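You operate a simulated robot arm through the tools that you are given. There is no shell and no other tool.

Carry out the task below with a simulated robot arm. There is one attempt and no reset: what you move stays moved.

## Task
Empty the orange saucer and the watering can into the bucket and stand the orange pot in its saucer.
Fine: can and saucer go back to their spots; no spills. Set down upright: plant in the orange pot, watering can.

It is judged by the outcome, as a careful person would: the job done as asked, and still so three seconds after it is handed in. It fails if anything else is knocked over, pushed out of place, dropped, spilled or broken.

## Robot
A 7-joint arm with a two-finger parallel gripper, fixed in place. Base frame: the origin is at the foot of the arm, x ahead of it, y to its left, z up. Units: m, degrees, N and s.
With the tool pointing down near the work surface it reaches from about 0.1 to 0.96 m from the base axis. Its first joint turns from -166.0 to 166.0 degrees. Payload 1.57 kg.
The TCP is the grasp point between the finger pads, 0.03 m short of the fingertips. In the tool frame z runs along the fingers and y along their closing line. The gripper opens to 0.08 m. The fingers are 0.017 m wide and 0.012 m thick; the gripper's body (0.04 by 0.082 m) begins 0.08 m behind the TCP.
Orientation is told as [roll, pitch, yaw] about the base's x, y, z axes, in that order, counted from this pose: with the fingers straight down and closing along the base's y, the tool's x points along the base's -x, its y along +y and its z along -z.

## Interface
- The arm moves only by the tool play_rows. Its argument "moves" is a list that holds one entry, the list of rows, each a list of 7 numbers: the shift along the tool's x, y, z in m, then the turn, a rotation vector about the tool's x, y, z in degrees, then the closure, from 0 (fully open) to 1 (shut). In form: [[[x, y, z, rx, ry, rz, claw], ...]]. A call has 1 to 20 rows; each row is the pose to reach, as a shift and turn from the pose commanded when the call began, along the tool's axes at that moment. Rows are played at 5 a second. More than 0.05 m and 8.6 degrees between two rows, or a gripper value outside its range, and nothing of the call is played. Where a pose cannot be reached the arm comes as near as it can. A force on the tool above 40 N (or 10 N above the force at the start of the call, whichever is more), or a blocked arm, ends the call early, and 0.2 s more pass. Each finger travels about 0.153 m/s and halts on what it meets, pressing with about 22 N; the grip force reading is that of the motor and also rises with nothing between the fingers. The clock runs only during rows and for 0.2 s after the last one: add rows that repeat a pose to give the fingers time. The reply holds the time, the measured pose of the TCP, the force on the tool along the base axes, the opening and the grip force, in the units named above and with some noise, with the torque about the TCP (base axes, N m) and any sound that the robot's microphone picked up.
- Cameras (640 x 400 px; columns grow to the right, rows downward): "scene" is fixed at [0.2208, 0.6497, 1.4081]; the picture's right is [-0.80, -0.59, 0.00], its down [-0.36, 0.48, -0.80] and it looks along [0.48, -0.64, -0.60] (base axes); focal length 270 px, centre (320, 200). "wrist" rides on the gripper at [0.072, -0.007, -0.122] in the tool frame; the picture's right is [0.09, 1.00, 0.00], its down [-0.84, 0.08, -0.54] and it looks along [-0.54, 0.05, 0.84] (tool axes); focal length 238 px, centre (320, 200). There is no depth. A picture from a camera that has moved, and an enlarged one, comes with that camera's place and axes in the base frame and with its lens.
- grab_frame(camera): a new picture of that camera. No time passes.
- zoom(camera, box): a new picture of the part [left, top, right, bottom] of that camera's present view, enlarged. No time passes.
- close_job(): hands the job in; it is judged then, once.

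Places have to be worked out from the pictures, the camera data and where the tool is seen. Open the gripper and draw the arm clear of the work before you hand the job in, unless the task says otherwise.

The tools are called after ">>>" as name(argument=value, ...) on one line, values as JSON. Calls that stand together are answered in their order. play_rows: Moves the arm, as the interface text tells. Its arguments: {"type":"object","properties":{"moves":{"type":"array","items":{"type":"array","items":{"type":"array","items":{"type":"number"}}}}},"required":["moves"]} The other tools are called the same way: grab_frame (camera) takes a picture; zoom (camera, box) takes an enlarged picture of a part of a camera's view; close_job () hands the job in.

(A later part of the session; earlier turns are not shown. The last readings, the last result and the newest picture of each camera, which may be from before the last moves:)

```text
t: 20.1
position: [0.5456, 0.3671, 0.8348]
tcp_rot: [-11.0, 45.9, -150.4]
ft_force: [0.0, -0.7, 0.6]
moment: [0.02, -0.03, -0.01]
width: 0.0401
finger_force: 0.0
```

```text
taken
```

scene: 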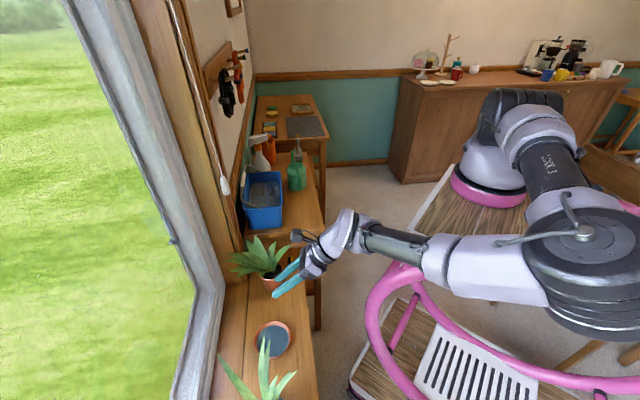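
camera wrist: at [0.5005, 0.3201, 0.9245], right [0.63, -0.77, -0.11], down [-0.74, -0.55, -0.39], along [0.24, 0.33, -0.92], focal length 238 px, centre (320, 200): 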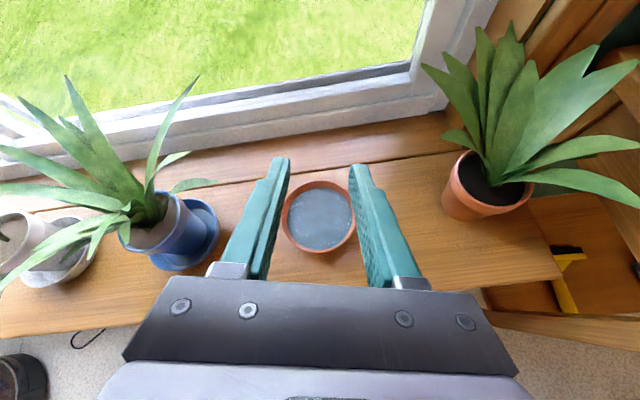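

It tracks back cleanly. I'll continue the return to the earlier hover pose.

>>> play_rows(moves=[[[0.0241, 0.002, -0.0179, -0.66, -6.79, -2.44, 0.5], [0.0482, 0.004, -0.0359, -1.33, -13.57, -4.87, 0.5], [0.0723, 0.006, -0.0538, -2.0, -20.36, -7.31, 0.5], [0.0964, 0.008, -0.0717, -2.66, -27.15, -9.75, 0.5], [0.0964, 0.008, -0.0717, -2.66, -27.15, -9.75, 0.5]]])

>>> grab_frame(camera="scene")

```text
t: 21.3
position: [0.5724, 0.3566, 0.9527]
tcp_rot: [-0.2, 19.8, -135.8]
ft_force: [-0.7, 0.5, -0.8]
moment: [-0.02, -0.01, -0.02]
width: 0.0399
finger_force: 0.1
```

```text
taken
```

scene: 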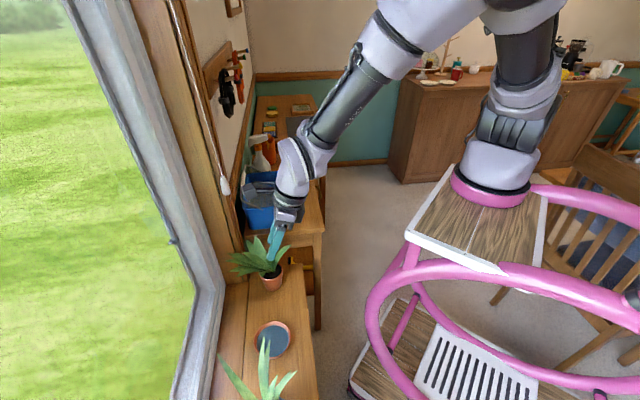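

Recovered to the elbow-up pose. A better plan is to grip the saucer on its robot-side rim with the fingers leaning back about 22° to match the flared wall, which keeps the hand away from both plants and the hanging cables. I'll turn the tool -90° about its axis and hover on the robot side of the saucer.

>>> play_rows(moves=[[[-0.0066, -0.005, 0.0025, 0, 0, -8.18, 0.5], [-0.0131, -0.0099, 0.0049, 0, 0, -16.36, 0.5], [-0.0197, -0.0149, 0.0074, 0, 0, -24.55, 0.5], [-0.0262, -0.0198, 0.0098, 0, 0, -32.73, 0.5], [-0.0328, -0.0248, 0.0123, 0, 0, -40.91, 0.5], [-0.0393, -0.0297, 0.0147, 0, 0, -49.09, 0.5], [-0.0459, -0.0347, 0.0172, 0, 0, -57.27, 0.5], [-0.0524, -0.0396, 0.0196, 0, 0, -65.45, 0.5], [-0.059, -0.0446, 0.0221, 0, 0, -73.64, 0.5], [-0.0655, -0.0495, 0.0245, 0, 0, -81.82, 0.5], [-0.0721, -0.0545, 0.027, 0, 0, -90, 0.5], [-0.0721, -0.0545, 0.027, 0, 0, -90, 0.5]]])

>>> grab_frame(camera="wrist")

>>> grab_frame(camera="scene")

```text
t: 23.9
position: [0.4925, 0.3546, 0.9025]
tcp_rot: [19.7, 0.3, -45.6]
ft_force: [-0.3, -0.2, 0.2]
moment: [0.0, -0.02, 0.01]
width: 0.0399
finger_force: 0.2
```

```text
taken
camera wrist: at [0.4082, 0.3713, 1.0153], right [0.61, 0.72, 0.34], down [0.51, -0.68, 0.53], along [0.61, -0.15, -0.78], focal length 238 px, centre (320, 200)
```

wrist: 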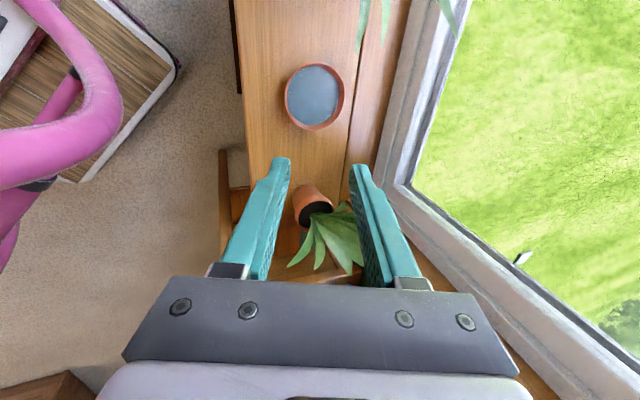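

```text
taken
```

scene: 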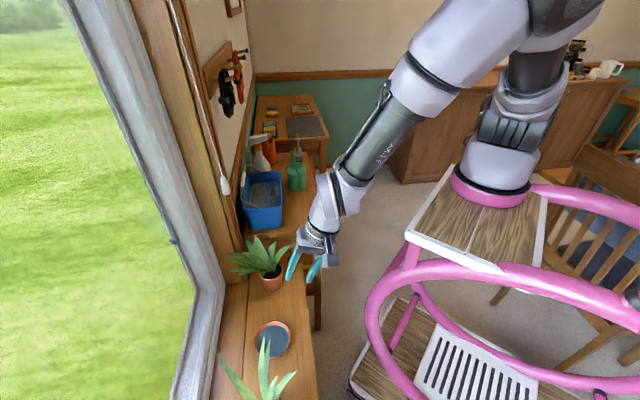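

Good pose: the hand is over the shelf edge and clear of both plants. I'll descend to about z=0.70 on the robot side of the saucer, adding a little lean, and look at the wall flare.

>>> play_rows(moves=[[[0, -0.0137, 0.0376, -0.5, 0, 0, 0.5], [0, -0.0274, 0.0752, -1, 0, 0, 0.5], [0, -0.041, 0.1128, -1.5, 0, 0, 0.5], [0, -0.0547, 0.1504, -2, 0, 0, 0.5], [0, -0.0684, 0.188, -2.5, 0, 0, 0.5], [0, -0.0684, 0.188, -2.5, 0, 0, 0.5]]])

>>> grab_frame(camera="wrist")

>>> grab_frame(camera="scene")

```text
t: 25.3
position: [0.4903, 0.3537, 0.7014]
tcp_rot: [22.2, 0.2, -45.8]
ft_force: [-0.1, -0.4, 0.3]
moment: [0.0, 0.03, 0.02]
width: 0.0401
finger_force: 0.0
```

```text
taken
camera wrist: at [0.4031, 0.3676, 0.8126], right [0.6, 0.71, 0.38], down [0.49, -0.69, 0.53], along [0.64, -0.13, -0.76], focal length 238 px, centre (320, 200)
```

wrist: 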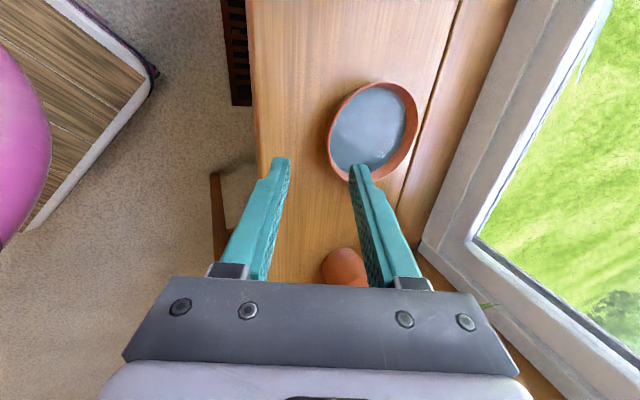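

```text
taken
```

scene: 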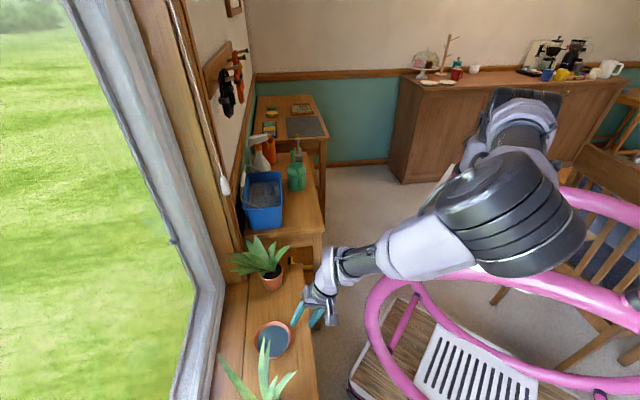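

Reached fine. The elbow is swinging outward, so I'll keep watching it; first a close look at the saucer's profile from here.

>>> zoom(camera="wrist", box=[300, 70, 440, 200])

>>> zoom(camera="scene", box=[240, 290, 340, 370])

```text
3.08 times, centred on (370, 135) of wrist
camera zoom: at [0.4031, 0.3676, 0.8126], right [0.6, 0.71, 0.38], down [0.49, -0.69, 0.53], along [0.64, -0.13, -0.76], focal length 733 px, centre (166, 400)
```

zoom: 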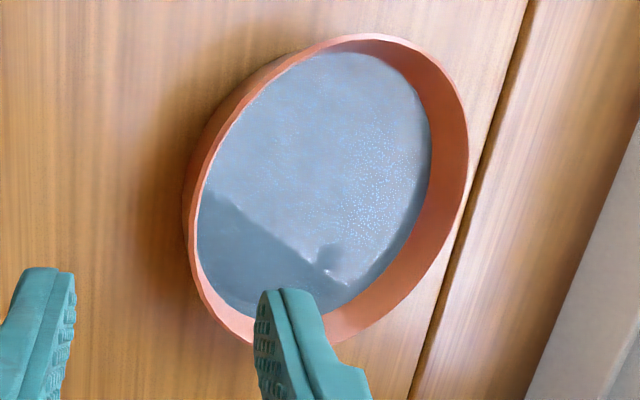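

```text
5.00 times, centred on (290, 330) of scene
camera zoom: at [0.2208, 0.6497, 1.4081], right [-0.8, -0.59, 0.0], down [-0.36, 0.48, -0.8], along [0.48, -0.64, -0.6], focal length 1349 px, centre (470, -450)
```

zoom: 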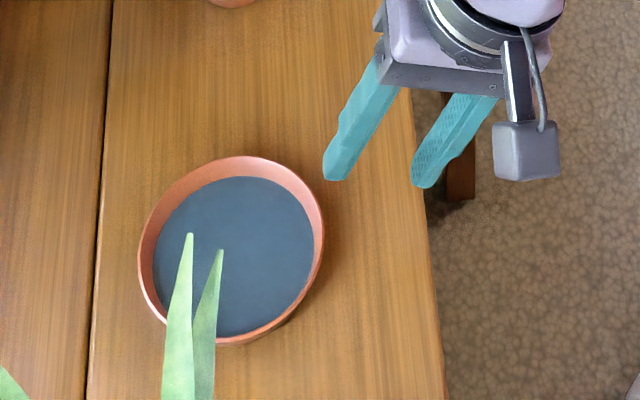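

The near outer wall visible from here confirms a flare of about 25°, close to my 22° lean, and the saucer centre projects where I predicted. I'll move to a waypoint 3 cm short of the grip along the finger direction with the gap narrowed to about 16 mm.

>>> play_rows(moves=[[[-0.0003, 0.0013, 0.018, 0, 0, 0, 0.6], [-0.0005, 0.0027, 0.036, 0, 0, 0, 0.7], [-0.0008, 0.004, 0.0538, 0, 0, 0, 0.8], [-0.0008, 0.004, 0.0538, 0, 0, 0, 0.8]]])

>>> grab_frame(camera="wrist")

>>> grab_frame(camera="scene")

>>> zoom(camera="scene", box=[240, 300, 320, 360])

>>> zoom(camera="wrist", box=[260, 100, 420, 220])

```text
t: 26.3
position: [0.5073, 0.3711, 0.655]
tcp_rot: [22.2, 0.3, -45.6]
ft_force: [-0.2, -0.2, 0.7]
moment: [0.02, 0.0, -0.04]
width: 0.0161
finger_force: 0.0
```

```text
taken
camera wrist: at [0.4208, 0.3841, 0.7654], right [0.6, 0.71, 0.38], down [0.49, -0.69, 0.53], along [0.64, -0.13, -0.76], focal length 238 px, centre (320, 200)
```

wrist: 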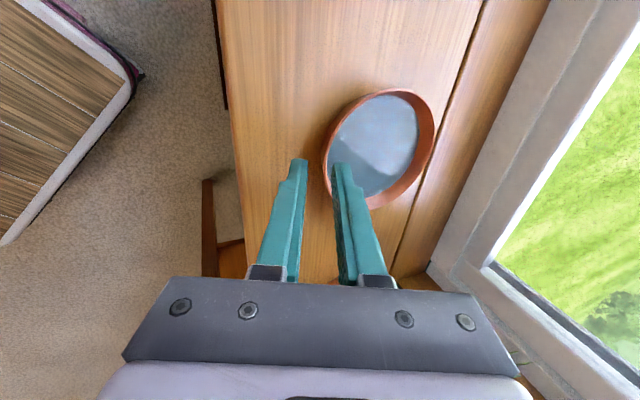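

```text
taken
```

scene: 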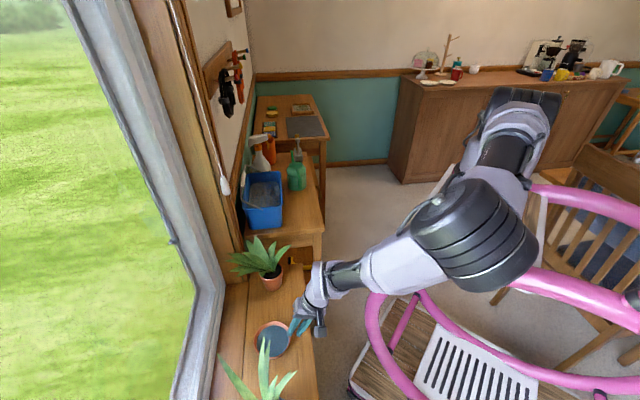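

```text
6.67 times, centred on (280, 330) of scene
camera zoom: at [0.2208, 0.6497, 1.4081], right [-0.8, -0.59, 0.0], down [-0.36, 0.48, -0.8], along [0.48, -0.64, -0.6], focal length 1799 px, centre (587, -667)
```

zoom: 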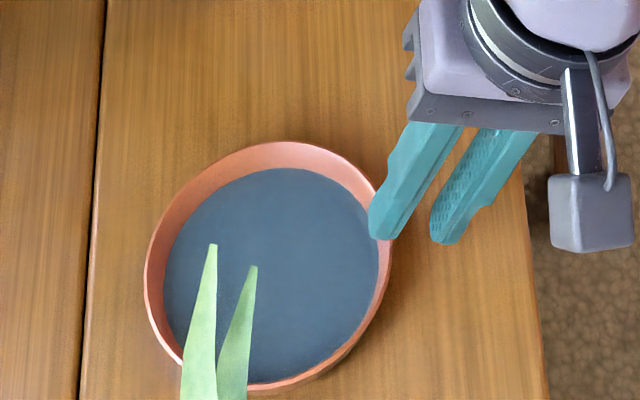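

```text
3.33 times, centred on (340, 160) of wrist
camera zoom: at [0.4208, 0.3841, 0.7654], right [0.6, 0.71, 0.38], down [0.49, -0.69, 0.53], along [0.64, -0.13, -0.76], focal length 794 px, centre (253, 333)
```

zoom: 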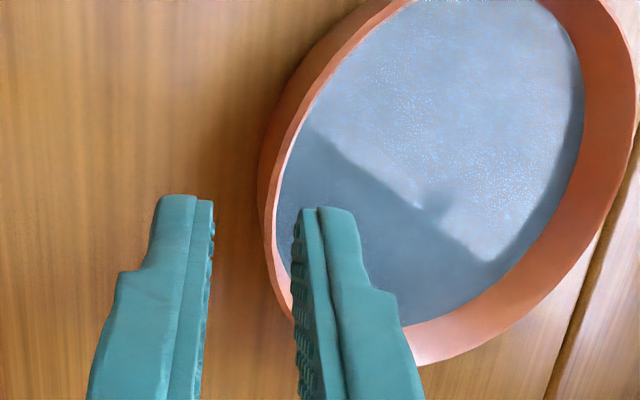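

The finger tips project exactly where expected, but the saucer rim appears a few millimetres off my prediction here. I'll zoom in to re-measure before going in.

>>> zoom(camera="wrist", box=[300, 75, 450, 225])

>>> zoom(camera="wrist", box=[310, 120, 360, 170])

```text
2.67 times, centred on (375, 150) of wrist
camera zoom: at [0.4208, 0.3841, 0.7654], right [0.6, 0.71, 0.38], down [0.49, -0.69, 0.53], along [0.64, -0.13, -0.76], focal length 636 px, centre (173, 333)
```

zoom: 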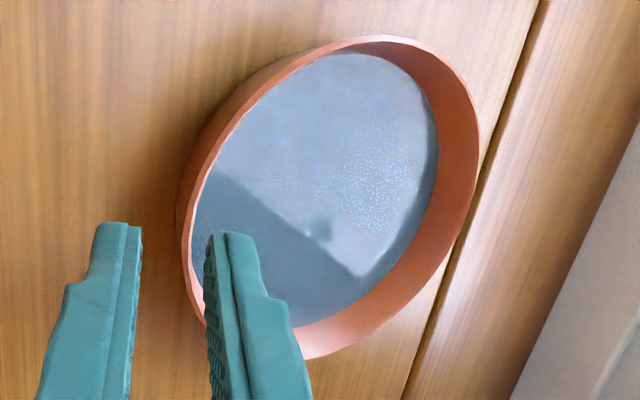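

```text
8.00 times, centred on (335, 145) of wrist
camera zoom: at [0.4208, 0.3841, 0.7654], right [0.6, 0.71, 0.38], down [0.49, -0.69, 0.53], along [0.64, -0.13, -0.76], focal length 1907 px, centre (200, 640)
```

zoom: 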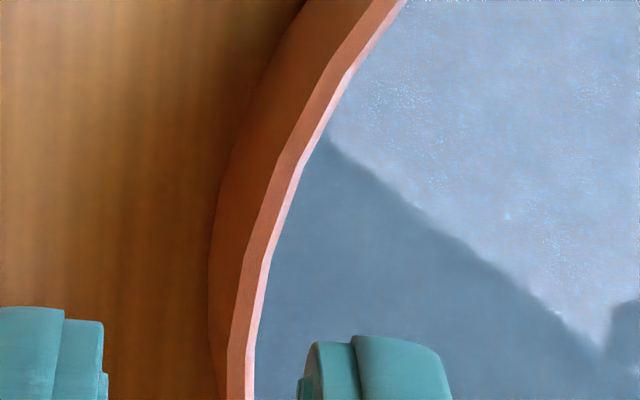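

Combining all the views, the rim is a bit higher than I thought, about z=0.613, with the near rim about 4 mm off my finger centreline. I'll shift 4 mm and advance 15 mm along the fingers, then check.

>>> play_rows(moves=[[[-0.0027, 0.004, 0.002, 0, 0, 0, 0.8], [-0.0027, 0.004, 0.008, 0, 0, 0, 0.8], [-0.0027, 0.004, 0.015, 0, 0, 0, 0.8], [-0.0027, 0.004, 0.015, 0, 0, 0, 0.8]]])

>>> zoom(camera="wrist", box=[280, 110, 380, 190])

>>> zoom(camera="scene", box=[240, 300, 320, 360])

>>> grab_frame(camera="scene")

```text
t: 27.3
position: [0.518, 0.3744, 0.6432]
tcp_rot: [22.1, 0.2, -45.6]
ft_force: [0.1, -0.2, 0.4]
moment: [-0.01, -0.03, 0.02]
width: 0.016
finger_force: 0.0
```

```text
5.00 times, centred on (330, 150) of wrist
camera zoom: at [0.4296, 0.389, 0.753], right [0.6, 0.71, 0.38], down [0.49, -0.69, 0.53], along [0.64, -0.13, -0.76], focal length 1192 px, centre (270, 450)
```

zoom: 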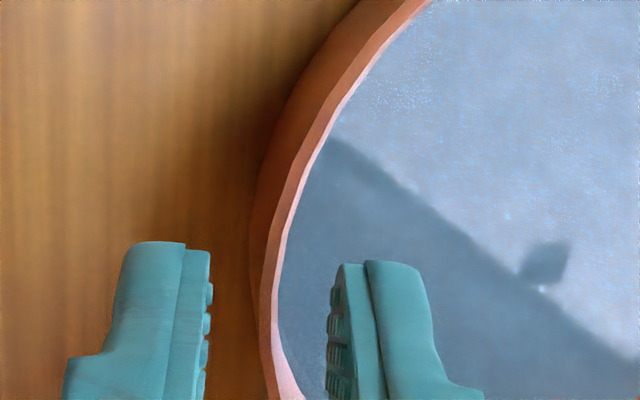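

```text
6.67 times, centred on (280, 330) of scene
camera zoom: at [0.2208, 0.6497, 1.4081], right [-0.8, -0.59, 0.0], down [-0.36, 0.48, -0.8], along [0.48, -0.64, -0.6], focal length 1799 px, centre (587, -667)
```

zoom: 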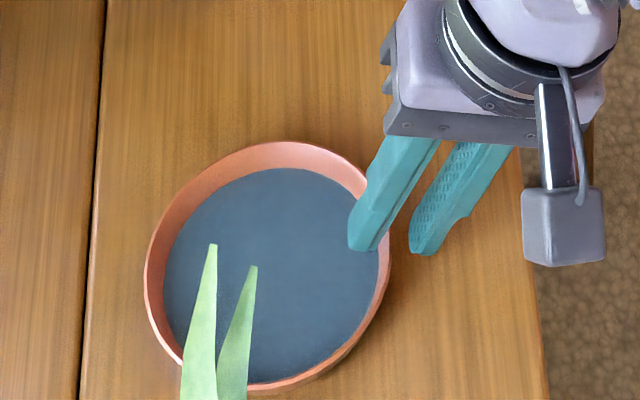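

```text
taken
```

scene: 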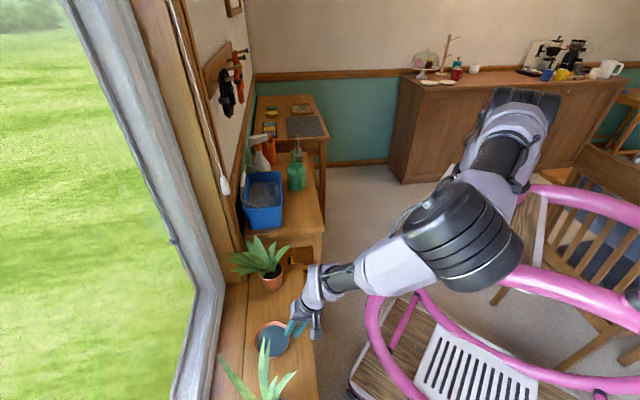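

The rim is now centred between the fingers (272 vs 270 px). I'll advance the last 14 mm and check forces.

>>> play_rows(moves=[[[0, 0, 0.005, 0, 0, 0, 0.8], [0, 0, 0.01, 0, 0, 0, 0.8], [0, 0, 0.014, 0, 0, 0, 0.8], [0, 0, 0.014, 0, 0, 0, 0.8]]])

>>> zoom(camera="wrist", box=[280, 110, 380, 190])

>>> zoom(camera="scene", box=[240, 300, 320, 360])

```text
t: 28.3
position: [0.5208, 0.3789, 0.6292]
tcp_rot: [22.3, 0.2, -45.7]
ft_force: [-0.2, 0.3, -0.6]
moment: [0.01, 0.0, 0.0]
width: 0.0162
finger_force: 0.0
```

```text
5.00 times, centred on (330, 150) of wrist
camera zoom: at [0.4336, 0.3926, 0.7401], right [0.6, 0.71, 0.38], down [0.49, -0.69, 0.53], along [0.64, -0.13, -0.76], focal length 1192 px, centre (270, 450)
```

zoom: 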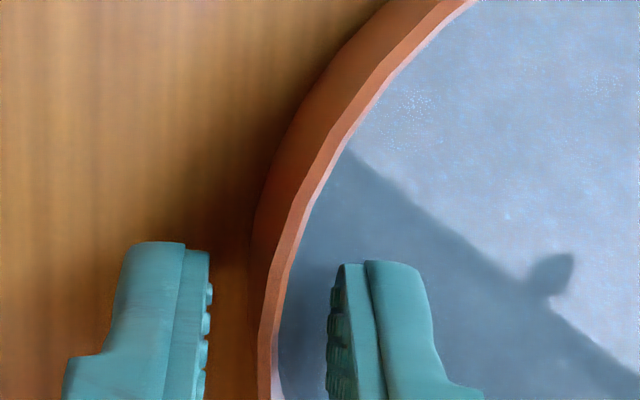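

```text
6.67 times, centred on (280, 330) of scene
camera zoom: at [0.2208, 0.6497, 1.4081], right [-0.8, -0.59, 0.0], down [-0.36, 0.48, -0.8], along [0.48, -0.64, -0.6], focal length 1799 px, centre (587, -667)
```

zoom: 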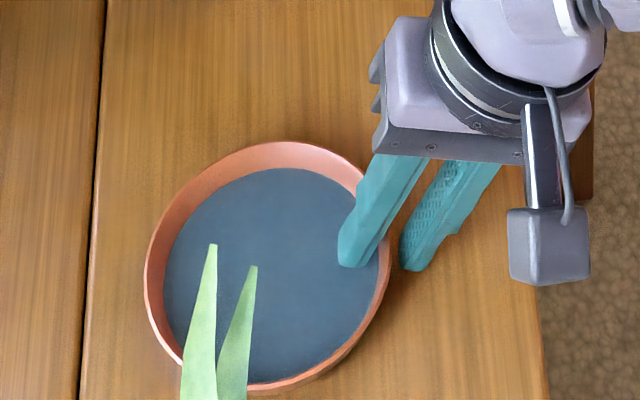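

No contact forces so far and the rim sits between the pads. I'll close slowly in small steps and watch the width and forces.

>>> play_rows(moves=[[[0, 0, 0, 0, 0, 0, 0.86], [0, 0, 0, 0, 0, 0, 0.9], [0, 0, 0, 0, 0, 0, 0.93], [0, 0, 0, 0, 0, 0, 0.95]]])

>>> zoom(camera="wrist", box=[280, 110, 380, 190])

```text
t: 29.3
position: [0.5211, 0.3793, 0.6305]
tcp_rot: [22.2, 0.2, -45.7]
ft_force: [0.5, 0.4, 0.6]
moment: [0.01, 0.0, 0.02]
width: 0.0045
finger_force: 0.4
```

```text
5.00 times, centred on (330, 150) of wrist
camera zoom: at [0.4335, 0.3925, 0.7401], right [0.6, 0.71, 0.38], down [0.49, -0.69, 0.53], along [0.64, -0.13, -0.76], focal length 1192 px, centre (270, 450)
```

zoom: 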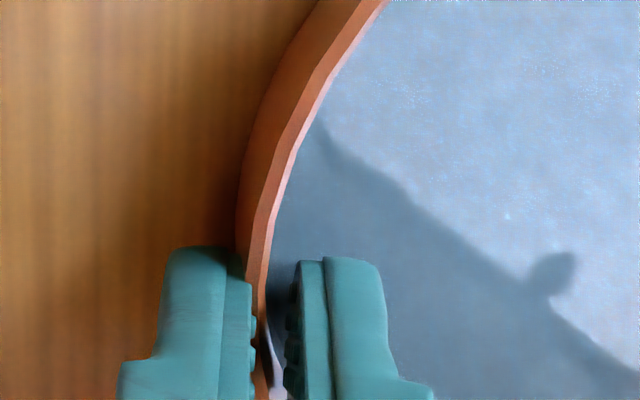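

The pads are meeting the wall, but the rim seems to have shifted in view. I'll check the saucer from the scene camera before squeezing further.

>>> zoom(camera="scene", box=[240, 300, 320, 360])

>>> grab_frame(camera="wrist")

```text
6.67 times, centred on (280, 330) of scene
camera zoom: at [0.2208, 0.6497, 1.4081], right [-0.8, -0.59, 0.0], down [-0.36, 0.48, -0.8], along [0.48, -0.64, -0.6], focal length 1799 px, centre (587, -667)
```

zoom: 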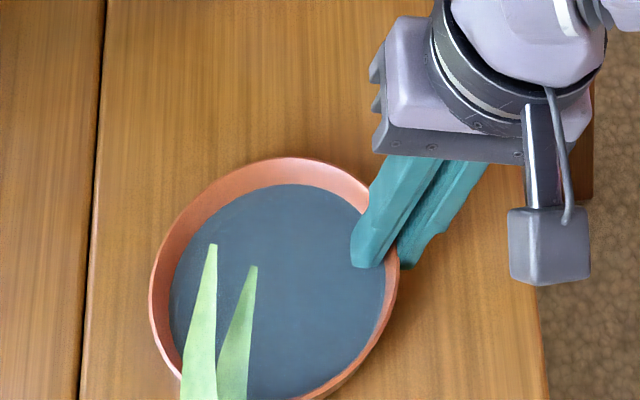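

```text
taken
camera wrist: at [0.4335, 0.3925, 0.7401], right [0.6, 0.71, 0.38], down [0.49, -0.69, 0.53], along [0.64, -0.13, -0.76], focal length 238 px, centre (320, 200)
```

wrist: 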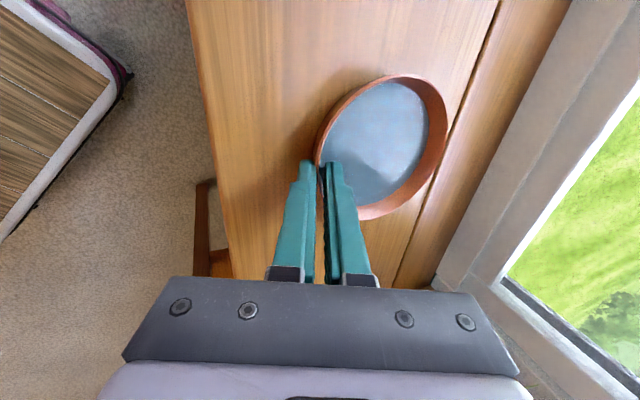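

The saucer slid a few millimetres along the shelf and self-centred on the pads, with the water still in place; I'll correct for that when I put it back. Now I'll close fully for a firm grip.

>>> play_rows(moves=[[[0, 0, 0, 0, 0, 0, 0.97], [0, 0, 0, 0, 0, 0, 0.99], [0, 0, 0, 0, 0, 0, 1.0], [0, 0, 0, 0, 0, 0, 1.0]]])

>>> zoom(camera="scene", box=[240, 300, 320, 360])

>>> grab_frame(camera="wrist")

```text
t: 30.3
position: [0.5204, 0.379, 0.6301]
tcp_rot: [22.2, 0.2, -45.7]
ft_force: [0.8, 0.1, -0.9]
moment: [-0.01, 0.01, -0.02]
width: 0.0022
finger_force: 21.5
```

```text
6.67 times, centred on (280, 330) of scene
camera zoom: at [0.2208, 0.6497, 1.4081], right [-0.8, -0.59, 0.0], down [-0.36, 0.48, -0.8], along [0.48, -0.64, -0.6], focal length 1799 px, centre (587, -667)
```

zoom: 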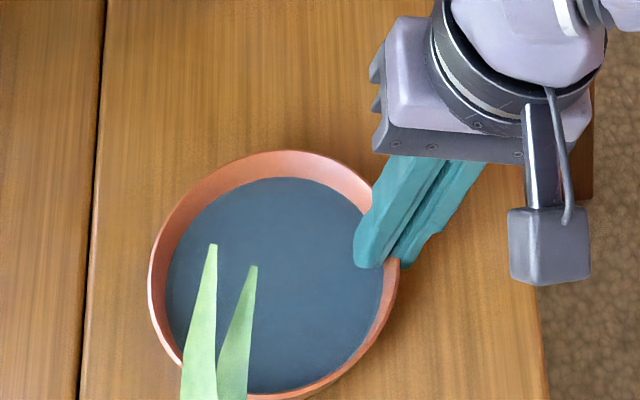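

```text
taken
camera wrist: at [0.4335, 0.3925, 0.7401], right [0.6, 0.71, 0.38], down [0.49, -0.69, 0.53], along [0.64, -0.13, -0.76], focal length 238 px, centre (320, 200)
```

wrist: 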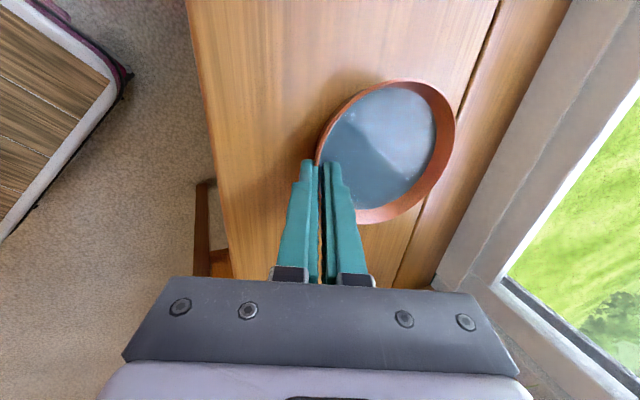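

Firm grip: wall 2.2 mm thick, 21.5 N. I'll lift 2 cm slowly and check that the saucer stays level.

>>> play_rows(moves=[[[0, 0.0009, -0.0023, 0, 0, 0, 1], [0, 0.0023, -0.0056, 0, 0, 0, 1], [0, 0.0042, -0.0102, 0, 0, 0, 1], [0, 0.006, -0.0148, 0, 0, 0, 1], [0, 0.0076, -0.0185, 0, 0, 0, 1], [0, 0.0076, -0.0185, 0, 0, 0, 1]]])

>>> zoom(camera="scene", box=[240, 300, 320, 360])

>>> zoom(camera="wrist", box=[280, 50, 480, 250])

```text
t: 31.7
position: [0.521, 0.3797, 0.6492]
tcp_rot: [22.2, 0.1, -45.7]
ft_force: [-0.8, -0.3, -0.1]
moment: [-0.04, 0.03, -0.03]
width: 0.002
finger_force: 22.4
```

```text
6.67 times, centred on (280, 330) of scene
camera zoom: at [0.2208, 0.6497, 1.4081], right [-0.8, -0.59, 0.0], down [-0.36, 0.48, -0.8], along [0.48, -0.64, -0.6], focal length 1799 px, centre (587, -667)
```

zoom: 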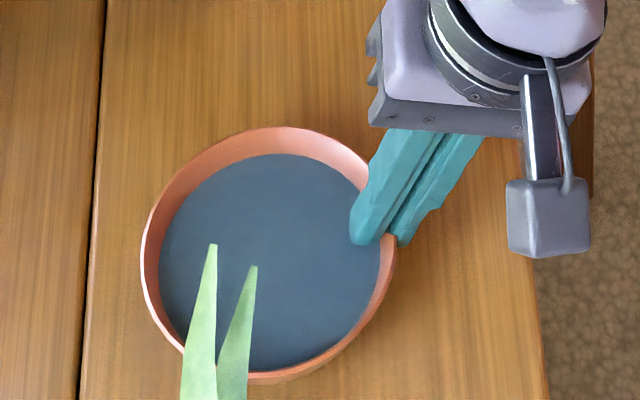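

```text
2.00 times, centred on (380, 150) of wrist
camera zoom: at [0.4337, 0.3925, 0.76], right [0.6, 0.71, 0.38], down [0.49, -0.69, 0.53], along [0.64, -0.13, -0.76], focal length 477 px, centre (200, 300)
```

zoom: 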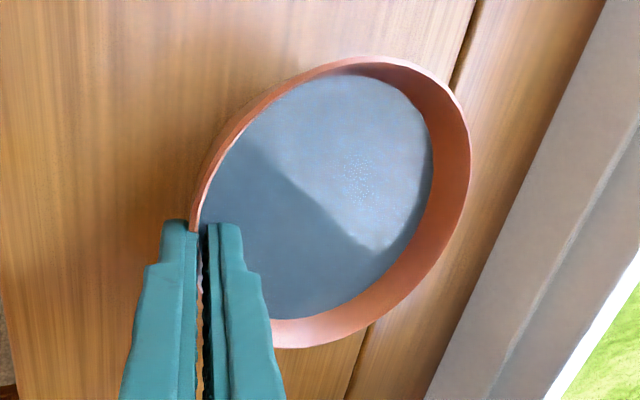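

The saucer rises level with the gripper (its shift in the scene image matches a level lift). I'll now lift to about z≈0.98, shifting 2 cm away from the blue plant's leaf tips on the way.

>>> play_rows(moves=[[[-0.004, 0.0038, -0.0093, 0, 0, 0, 1], [-0.01, 0.0094, -0.0231, 0, 0, 0, 1], [-0.016, 0.017, -0.0417, 0, 0, 0, 1], [-0.02, 0.0265, -0.0648, 0, 0, 0, 1], [-0.02, 0.0378, -0.0926, 0, 0, 0, 1], [-0.02, 0.0491, -0.1204, 0, 0, 0, 1], [-0.02, 0.0605, -0.1481, 0, 0, 0, 1], [-0.02, 0.0718, -0.1759, 0, 0, 0, 1], [-0.02, 0.0831, -0.2037, 0, 0, 0, 1], [-0.02, 0.0945, -0.2315, 0, 0, 0, 1], [-0.02, 0.1058, -0.2592, 0, 0, 0, 1], [-0.02, 0.1153, -0.2824, 0, 0, 0, 1], [-0.02, 0.1221, -0.299, 0, 0, 0, 1], [-0.02, 0.1251, -0.3065, 0, 0, 0, 1], [-0.02, 0.1251, -0.3065, 0, 0, 0, 1]]])

>>> grab_frame(camera="scene")

>>> grab_frame(camera="wrist")

```text
t: 34.9
position: [0.5348, 0.3627, 0.9801]
tcp_rot: [22.3, 0.2, -45.7]
ft_force: [0.9, -0.1, -0.9]
moment: [-0.03, 0.02, 0.01]
width: 0.0022
finger_force: 22.1
```

```text
taken
```

scene: 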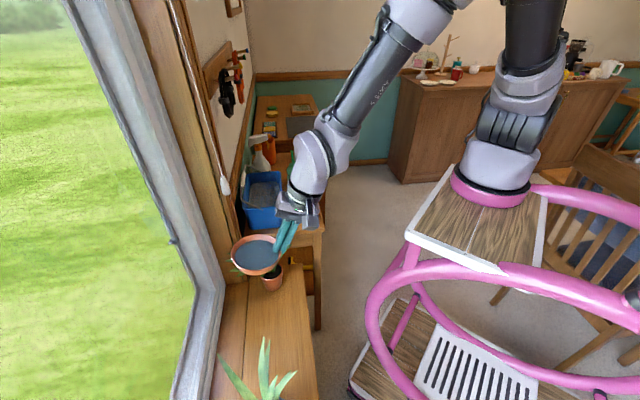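

```text
taken
camera wrist: at [0.448, 0.377, 1.0909], right [0.6, 0.71, 0.38], down [0.49, -0.69, 0.53], along [0.64, -0.13, -0.76], focal length 238 px, centre (320, 200)
```

wrist: 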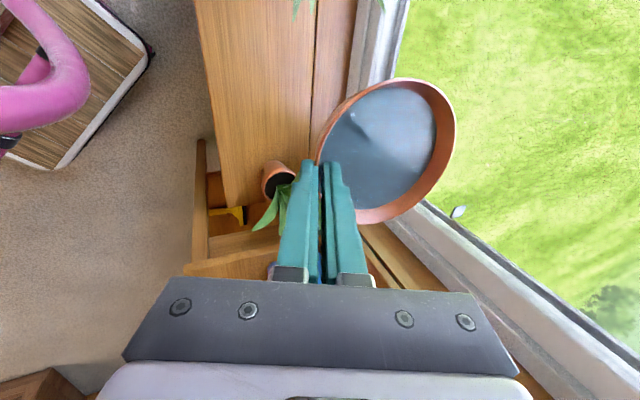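

The saucer is held steady and level. Now I'll carry it smoothly along the shelf direction to over the bucket at z≈0.96, well above the plant leaves and below the hanging cables.

>>> play_rows(moves=[[[-0.006, 0.0001, 0.0003, 0, 0, 0, 1], [-0.02, 0.0002, 0.0011, 0, 0, 0, 1], [-0.042, 0.0005, 0.0022, 0, 0, 0, 1], [-0.07, 0.0008, 0.0037, 0, 0, 0, 1], [-0.1, 0.0012, 0.0053, 0, 0, 0, 1], [-0.13, 0.0016, 0.007, 0, 0, 0, 1], [-0.16, 0.0019, 0.0086, 0, 0, 0, 1], [-0.19, 0.0023, 0.0102, 0, 0, 0, 1], [-0.22, 0.0027, 0.0118, 0, 0, 0, 1], [-0.25, 0.003, 0.0134, 0, 0, 0, 1], [-0.28, 0.0034, 0.015, 0, 0, 0, 1], [-0.31, 0.0038, 0.0166, 0, 0, 0, 1], [-0.34, 0.0041, 0.0182, 0, 0, 0, 1], [-0.37, 0.0045, 0.0198, 0, 0, 0, 1], [-0.398, 0.0048, 0.0213, 0, 0, 0, 1], [-0.42, 0.0051, 0.0225, 0, 0, 0, 1], [-0.434, 0.0053, 0.0232, 0, 0, 0, 1], [-0.443, 0.0054, 0.0237, 0, 0, 0, 1], [-0.445, 0.0054, 0.0238, 0, 0, 0, 1], [-0.445, 0.0054, 0.0238, 0, 0, 0, 1]]])

>>> grab_frame(camera="scene")

>>> grab_frame(camera="wrist")

>>> zoom(camera="scene", box=[220, 130, 340, 230])

```text
t: 39.1
position: [0.8565, 0.0559, 0.9579]
tcp_rot: [22.2, 0.2, -45.8]
ft_force: [-0.3, -0.5, -0.6]
moment: [-0.05, 0.05, 0.0]
width: 0.002
finger_force: 21.6
```

```text
taken
```

scene: 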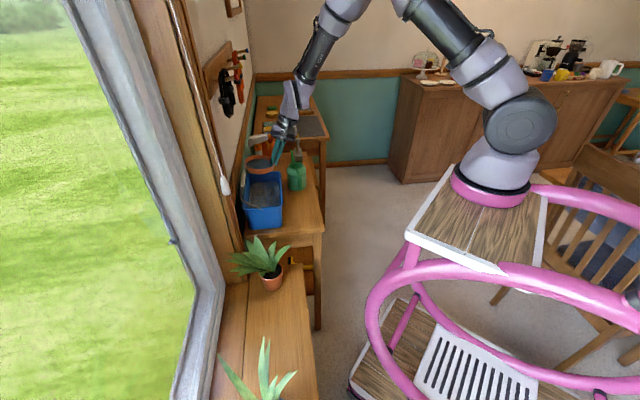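

```text
taken
camera wrist: at [0.7693, 0.0685, 1.0688], right [0.6, 0.71, 0.38], down [0.49, -0.69, 0.53], along [0.64, -0.13, -0.76], focal length 238 px, centre (320, 200)
```

wrist: 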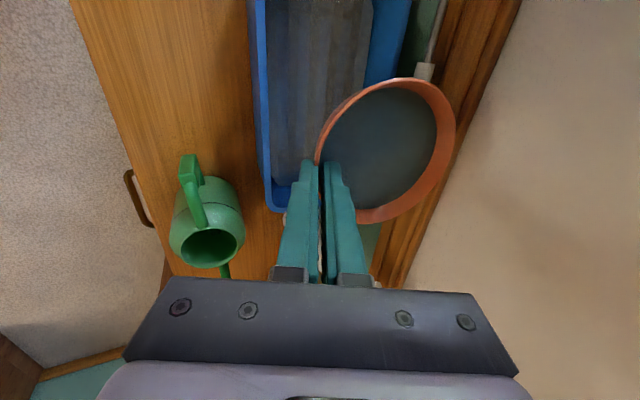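

```text
4.00 times, centred on (280, 180) of scene
camera zoom: at [0.2208, 0.6497, 1.4081], right [-0.8, -0.59, 0.0], down [-0.36, 0.48, -0.8], along [0.48, -0.64, -0.6], focal length 1079 px, centre (480, 280)
```

zoom: 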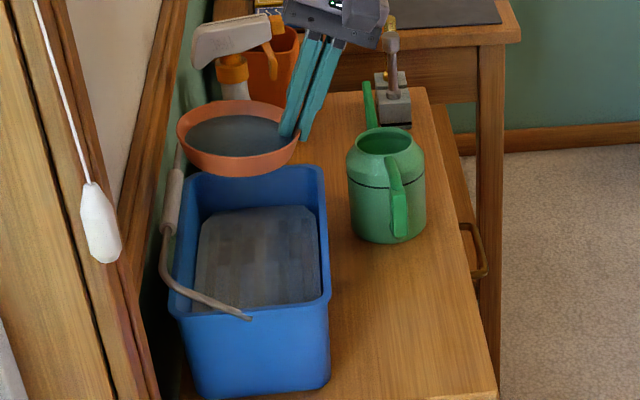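

The saucer is over the bucket opening: its centre is at about the middle of the opening and its pouring edge is well inside. I'll tilt it gently toward the shelf-side end of the bucket, first to 56°, then check.

>>> play_rows(moves=[[[0.0012, 0, 0, 0, -3.7, -1.51, 1], [0.0023, -0.0001, 0.0002, 0, -7.41, -3.02, 1], [0.0035, -0.0001, 0.0003, 0, -11.11, -4.53, 1], [0.0049, -0.0003, 0.0007, 0, -15.74, -6.42, 1], [0.0063, -0.0005, 0.0011, 0, -20.37, -8.31, 1], [0.0078, -0.0007, 0.0018, 0, -25.93, -10.58, 1], [0.0093, -0.0011, 0.0026, 0, -31.48, -12.85, 1], [0.011, -0.0015, 0.0038, 0, -37.96, -15.49, 1], [0.0124, -0.0021, 0.0051, 0, -44.44, -18.14, 1], [0.0138, -0.0028, 0.0068, 0, -51.85, -21.16, 1], [0.0138, -0.0028, 0.0068, 0, -51.85, -21.16, 1]]])

>>> grab_frame(camera="scene")

>>> zoom(camera="scene", box=[220, 130, 340, 230])

>>> grab_frame(camera="wrist")

```text
t: 41.5
position: [0.8459, 0.0643, 0.9515]
tcp_rot: [22.2, -55.9, -45.7]
ft_force: [-0.2, 0.4, -0.3]
moment: [0.0, 0.03, 0.01]
width: 0.002
finger_force: 21.3
```

```text
taken
```

scene: 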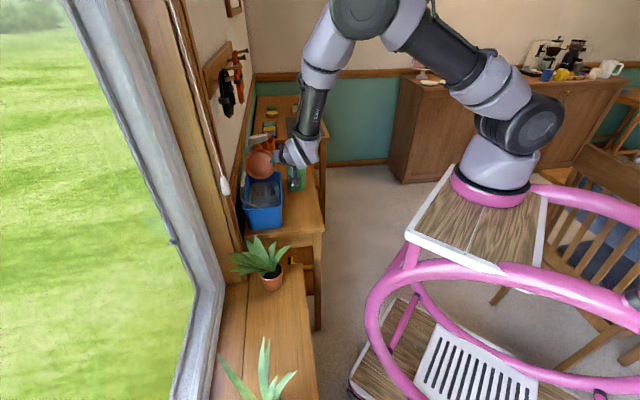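

```text
4.00 times, centred on (280, 180) of scene
camera zoom: at [0.2208, 0.6497, 1.4081], right [-0.8, -0.59, 0.0], down [-0.36, 0.48, -0.8], along [0.48, -0.64, -0.6], focal length 1079 px, centre (480, 280)
```

zoom: 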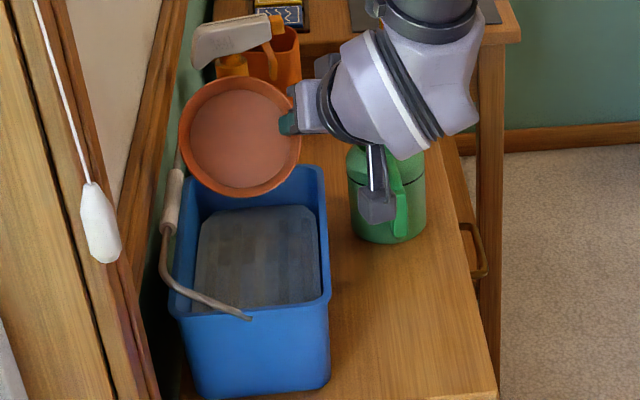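

```text
taken
camera wrist: at [0.7173, 0.1212, 0.9538], right [0.41, 0.9, 0.14], down [-0.07, -0.11, 0.99], along [0.91, -0.41, 0.02], focal length 238 px, centre (320, 200)
```

wrist: 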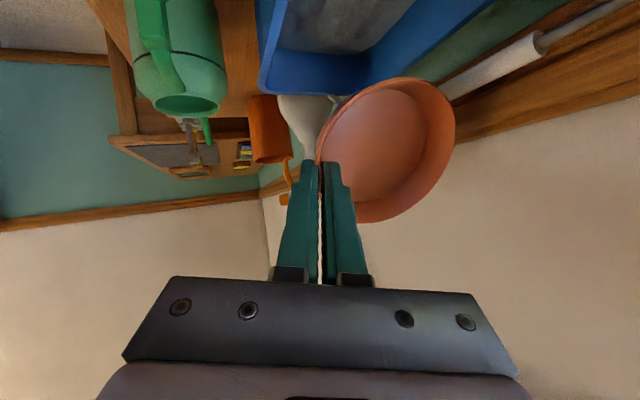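

The saucer's floor is bare and nothing is visible on the table, so the water went into the bucket. I'll tilt on to about 86° and hold briefly to let the last drops fall.

>>> play_rows(moves=[[[0.0021, -0.0002, 0.0005, 0, -6.95, -2.83, 1], [0.0042, -0.0004, 0.001, 0, -13.9, -5.65, 1], [0.0063, -0.0006, 0.0016, 0, -20.85, -8.48, 1], [0.0084, -0.0008, 0.0021, 0, -27.8, -11.3, 1], [0.0084, -0.0008, 0.0021, 0, -27.8, -11.3, 1], [0.0084, -0.0008, 0.0021, 0, -27.8, -11.3, 1], [0.0084, -0.0008, 0.0021, 0, -27.8, -11.3, 1], [0.0084, -0.0008, 0.0021, 0, -27.8, -11.3, 1]]])

>>> zoom(camera="scene", box=[220, 130, 340, 230])

>>> grab_frame(camera="wrist")

```text
t: 43.3
position: [0.844, 0.068, 0.9418]
tcp_rot: [22.9, -85.8, -46.4]
ft_force: [-1.0, 0.2, -0.9]
moment: [-0.04, 0.06, 0.03]
width: 0.002
finger_force: 22.1
```

```text
4.00 times, centred on (280, 180) of scene
camera zoom: at [0.2208, 0.6497, 1.4081], right [-0.8, -0.59, 0.0], down [-0.36, 0.48, -0.8], along [0.48, -0.64, -0.6], focal length 1079 px, centre (480, 280)
```

zoom: 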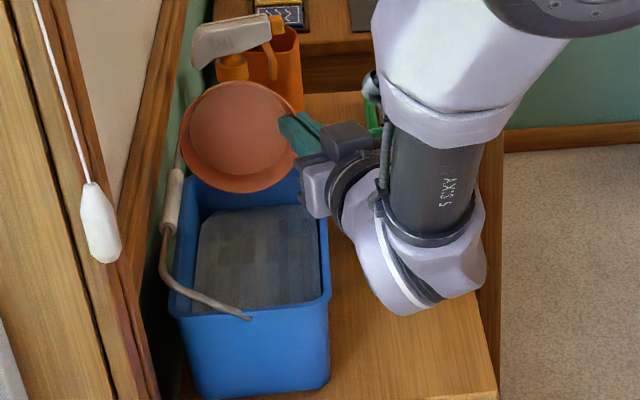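

```text
taken
camera wrist: at [0.7266, 0.1119, 0.8793], right [0.39, 0.92, -0.06], down [-0.42, 0.24, 0.87], along [0.82, -0.32, 0.48], focal length 238 px, centre (320, 200)
```

wrist: 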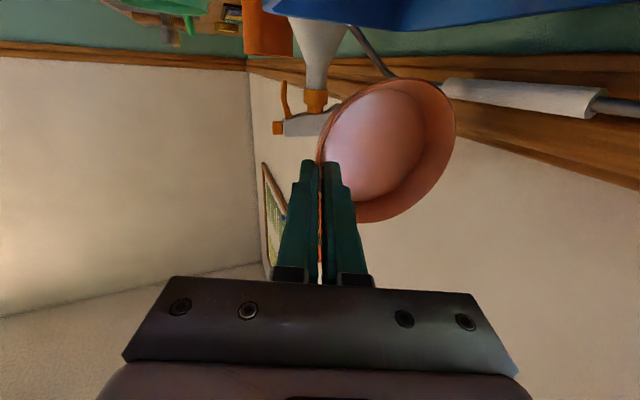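

Saucer is fully drained. I'll roll it back to level above the bucket the same way.

>>> play_rows(moves=[[[-0.0015, -0.0005, 0.0013, 0, 7.24, 2.95, 1], [-0.003, -0.0011, 0.0026, 0, 14.47, 5.91, 1], [-0.0046, -0.0016, 0.0039, 0, 21.71, 8.86, 1], [-0.0061, -0.0021, 0.0052, 0, 28.95, 11.82, 1], [-0.0076, -0.0027, 0.0065, 0, 36.18, 14.77, 1], [-0.0091, -0.0032, 0.0079, 0, 43.42, 17.73, 1], [-0.0106, -0.0038, 0.0092, 0, 50.65, 20.68, 1], [-0.0121, -0.0043, 0.0105, 0, 57.89, 23.64, 1], [-0.0137, -0.0048, 0.0118, 0, 65.13, 26.59, 1], [-0.0152, -0.0054, 0.0131, 0, 72.36, 29.55, 1], [-0.0167, -0.0059, 0.0144, 0, 79.6, 32.5, 1], [-0.0167, -0.0059, 0.0144, 0, 79.6, 32.5, 1]]])

>>> zoom(camera="scene", box=[220, 130, 340, 230])

>>> grab_frame(camera="wrist")

```text
t: 45.9
position: [0.856, 0.055, 0.959]
tcp_rot: [22.2, 0.3, -45.7]
ft_force: [0.3, -0.3, -0.9]
moment: [-0.01, 0.02, 0.02]
width: 0.0023
finger_force: 22.2
```

```text
4.00 times, centred on (280, 180) of scene
camera zoom: at [0.2208, 0.6497, 1.4081], right [-0.8, -0.59, 0.0], down [-0.36, 0.48, -0.8], along [0.48, -0.64, -0.6], focal length 1079 px, centre (480, 280)
```

zoom: 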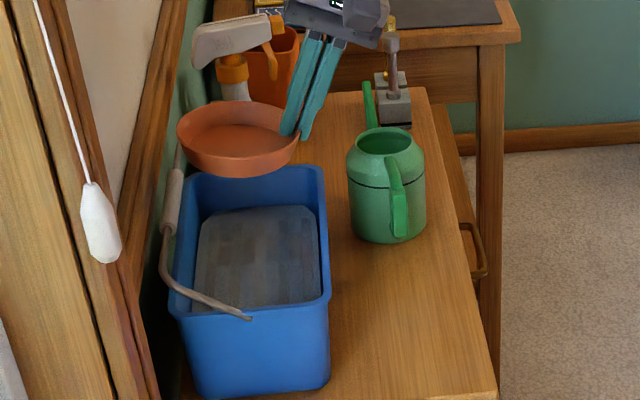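

```text
taken
camera wrist: at [0.7688, 0.0683, 1.0693], right [0.6, 0.71, 0.38], down [0.49, -0.69, 0.53], along [0.64, -0.13, -0.76], focal length 238 px, centre (320, 200)
```

wrist: 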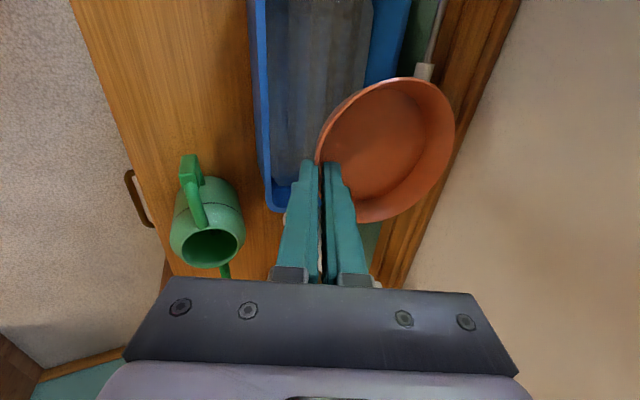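

Saucer is level, empty and still firmly held. I'll carry it back over the shelf.

>>> play_rows(moves=[[[0.01, 0, -0.003, 0, 0, 0, 1], [0.03, -0.0001, -0.006, 0, 0, 0, 1], [0.065, -0.0002, -0.01, 0, 0, 0, 1], [0.105, -0.0004, -0.014, 0, 0, 0, 1], [0.145, -0.0005, -0.018, 0, 0, 0, 1], [0.185, -0.0006, -0.021, 0, 0, 0, 1], [0.225, -0.0007, -0.0233, 0, 0, 0, 1], [0.265, -0.0009, -0.0233, 0, 0, 0, 1], [0.305, -0.001, -0.0233, 0, 0, 0, 1], [0.345, -0.0011, -0.0233, 0, 0, 0, 1], [0.385, -0.0012, -0.0233, 0, 0, 0, 1], [0.42, -0.0013, -0.0233, 0, 0, 0, 1], [0.438, -0.0014, -0.0233, 0, 0, 0, 1], [0.4427, -0.0014, -0.0233, 0, 0, 0, 1], [0.4427, -0.0014, -0.0233, 0, 0, 0, 1]]])

>>> grab_frame(camera="scene")

```text
t: 49.1
position: [0.54, 0.3651, 0.9802]
tcp_rot: [22.4, 0.2, -45.8]
ft_force: [0.2, 0.2, 0.0]
moment: [-0.05, 0.05, 0.02]
width: 0.0021
finger_force: 22.0
```

```text
taken
```

scene: 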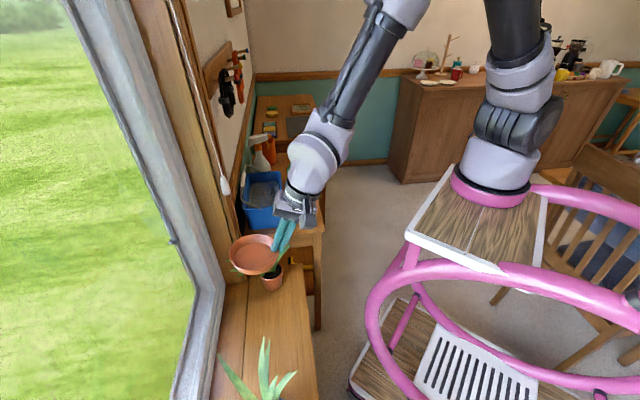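

Over the shelf again. I'll descend to about z=0.66, staying 2 cm away from the leaf tips.

>>> play_rows(moves=[[[0, -0.006, 0.0148, 0, 0, 0, 1], [0, -0.0178, 0.0435, 0, 0, 0, 1], [0, -0.0314, 0.0769, 0, 0, 0, 1], [0, -0.045, 0.1102, 0, 0, 0, 1], [0, -0.0586, 0.1435, 0, 0, 0, 1], [0, -0.0722, 0.1769, 0, 0, 0, 1], [0, -0.0858, 0.2102, 0, 0, 0, 1], [0, -0.0994, 0.2435, 0, 0, 0, 1], [0, -0.1115, 0.2731, 0, 0, 0, 1], [0, -0.1185, 0.2903, 0, 0, 0, 1], [0, -0.1209, 0.2963, 0, 0, 0, 1], [0, -0.1209, 0.2963, 0, 0, 0, 1]]])

>>> zoom(camera="scene", box=[240, 300, 320, 360])

>>> grab_frame(camera="wrist")

>>> grab_frame(camera="scene")

```text
t: 51.7
position: [0.5388, 0.366, 0.6606]
tcp_rot: [22.3, 0.2, -45.7]
ft_force: [-0.3, 0.6, -1.3]
moment: [-0.02, 0.03, -0.02]
width: 0.0021
finger_force: 21.7
```

```text
6.67 times, centred on (280, 330) of scene
camera zoom: at [0.2208, 0.6497, 1.4081], right [-0.8, -0.59, 0.0], down [-0.36, 0.48, -0.8], along [0.48, -0.64, -0.6], focal length 1799 px, centre (587, -667)
```

zoom: 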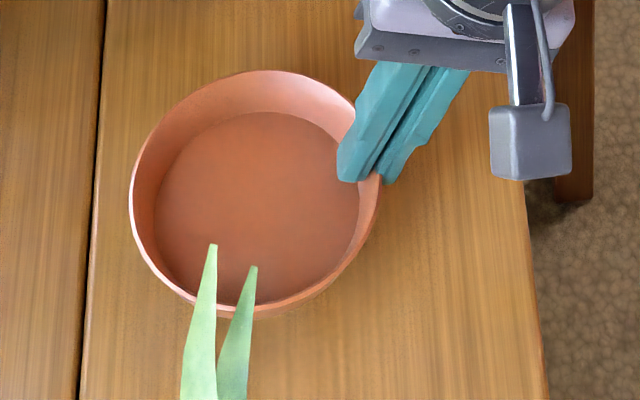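

```text
taken
camera wrist: at [0.4518, 0.3792, 0.7719], right [0.6, 0.71, 0.38], down [0.49, -0.69, 0.53], along [0.64, -0.13, -0.76], focal length 238 px, centre (320, 200)
```

wrist: 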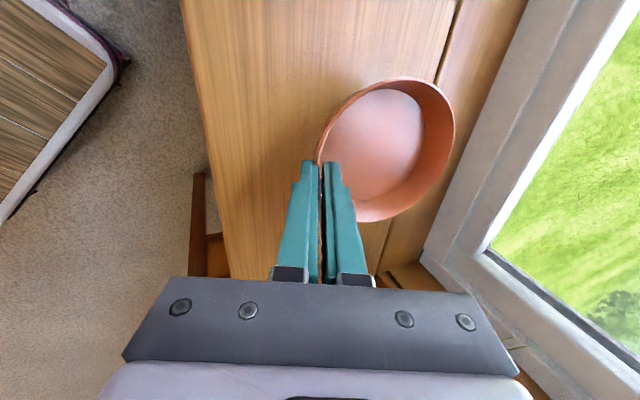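

```text
taken
```

scene: 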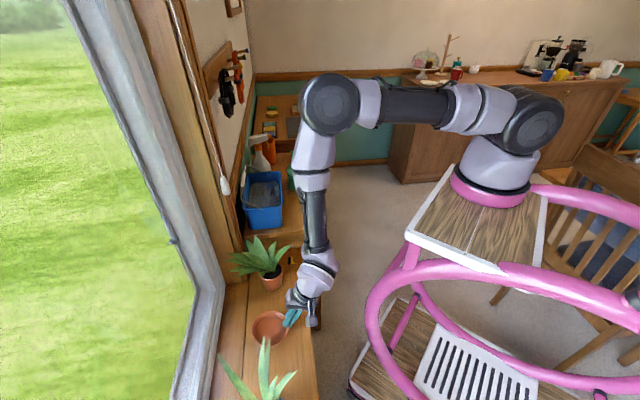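

The saucer is just above its spot. I'll shift it to the recorded original position and lower to about 3 mm above the shelf, comparing with the first picture.

>>> play_rows(moves=[[[0.006, -0.0025, 0.0055, 0, 0, 0, 1], [0.0125, -0.0055, 0.0125, 0, 0, 0, 1], [0.0185, -0.0085, 0.0188, 0, 0, 0, 1], [0.0185, -0.0108, 0.0242, 0, 0, 0, 1], [0.0185, -0.0108, 0.0242, 0, 0, 0, 1]]])

>>> zoom(camera="scene", box=[240, 300, 320, 360])

```text
t: 52.9
position: [0.5268, 0.3794, 0.635]
tcp_rot: [22.3, 0.2, -45.8]
ft_force: [-0.2, -0.5, -0.5]
moment: [-0.02, 0.03, -0.03]
width: 0.0021
finger_force: 22.1
```

```text
6.67 times, centred on (280, 330) of scene
camera zoom: at [0.2208, 0.6497, 1.4081], right [-0.8, -0.59, 0.0], down [-0.36, 0.48, -0.8], along [0.48, -0.64, -0.6], focal length 1799 px, centre (587, -667)
```

zoom: 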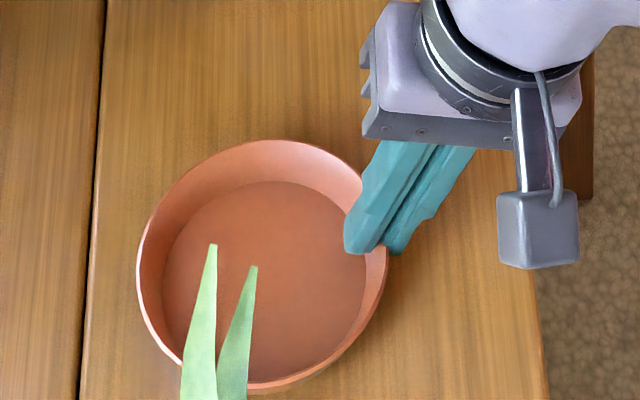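

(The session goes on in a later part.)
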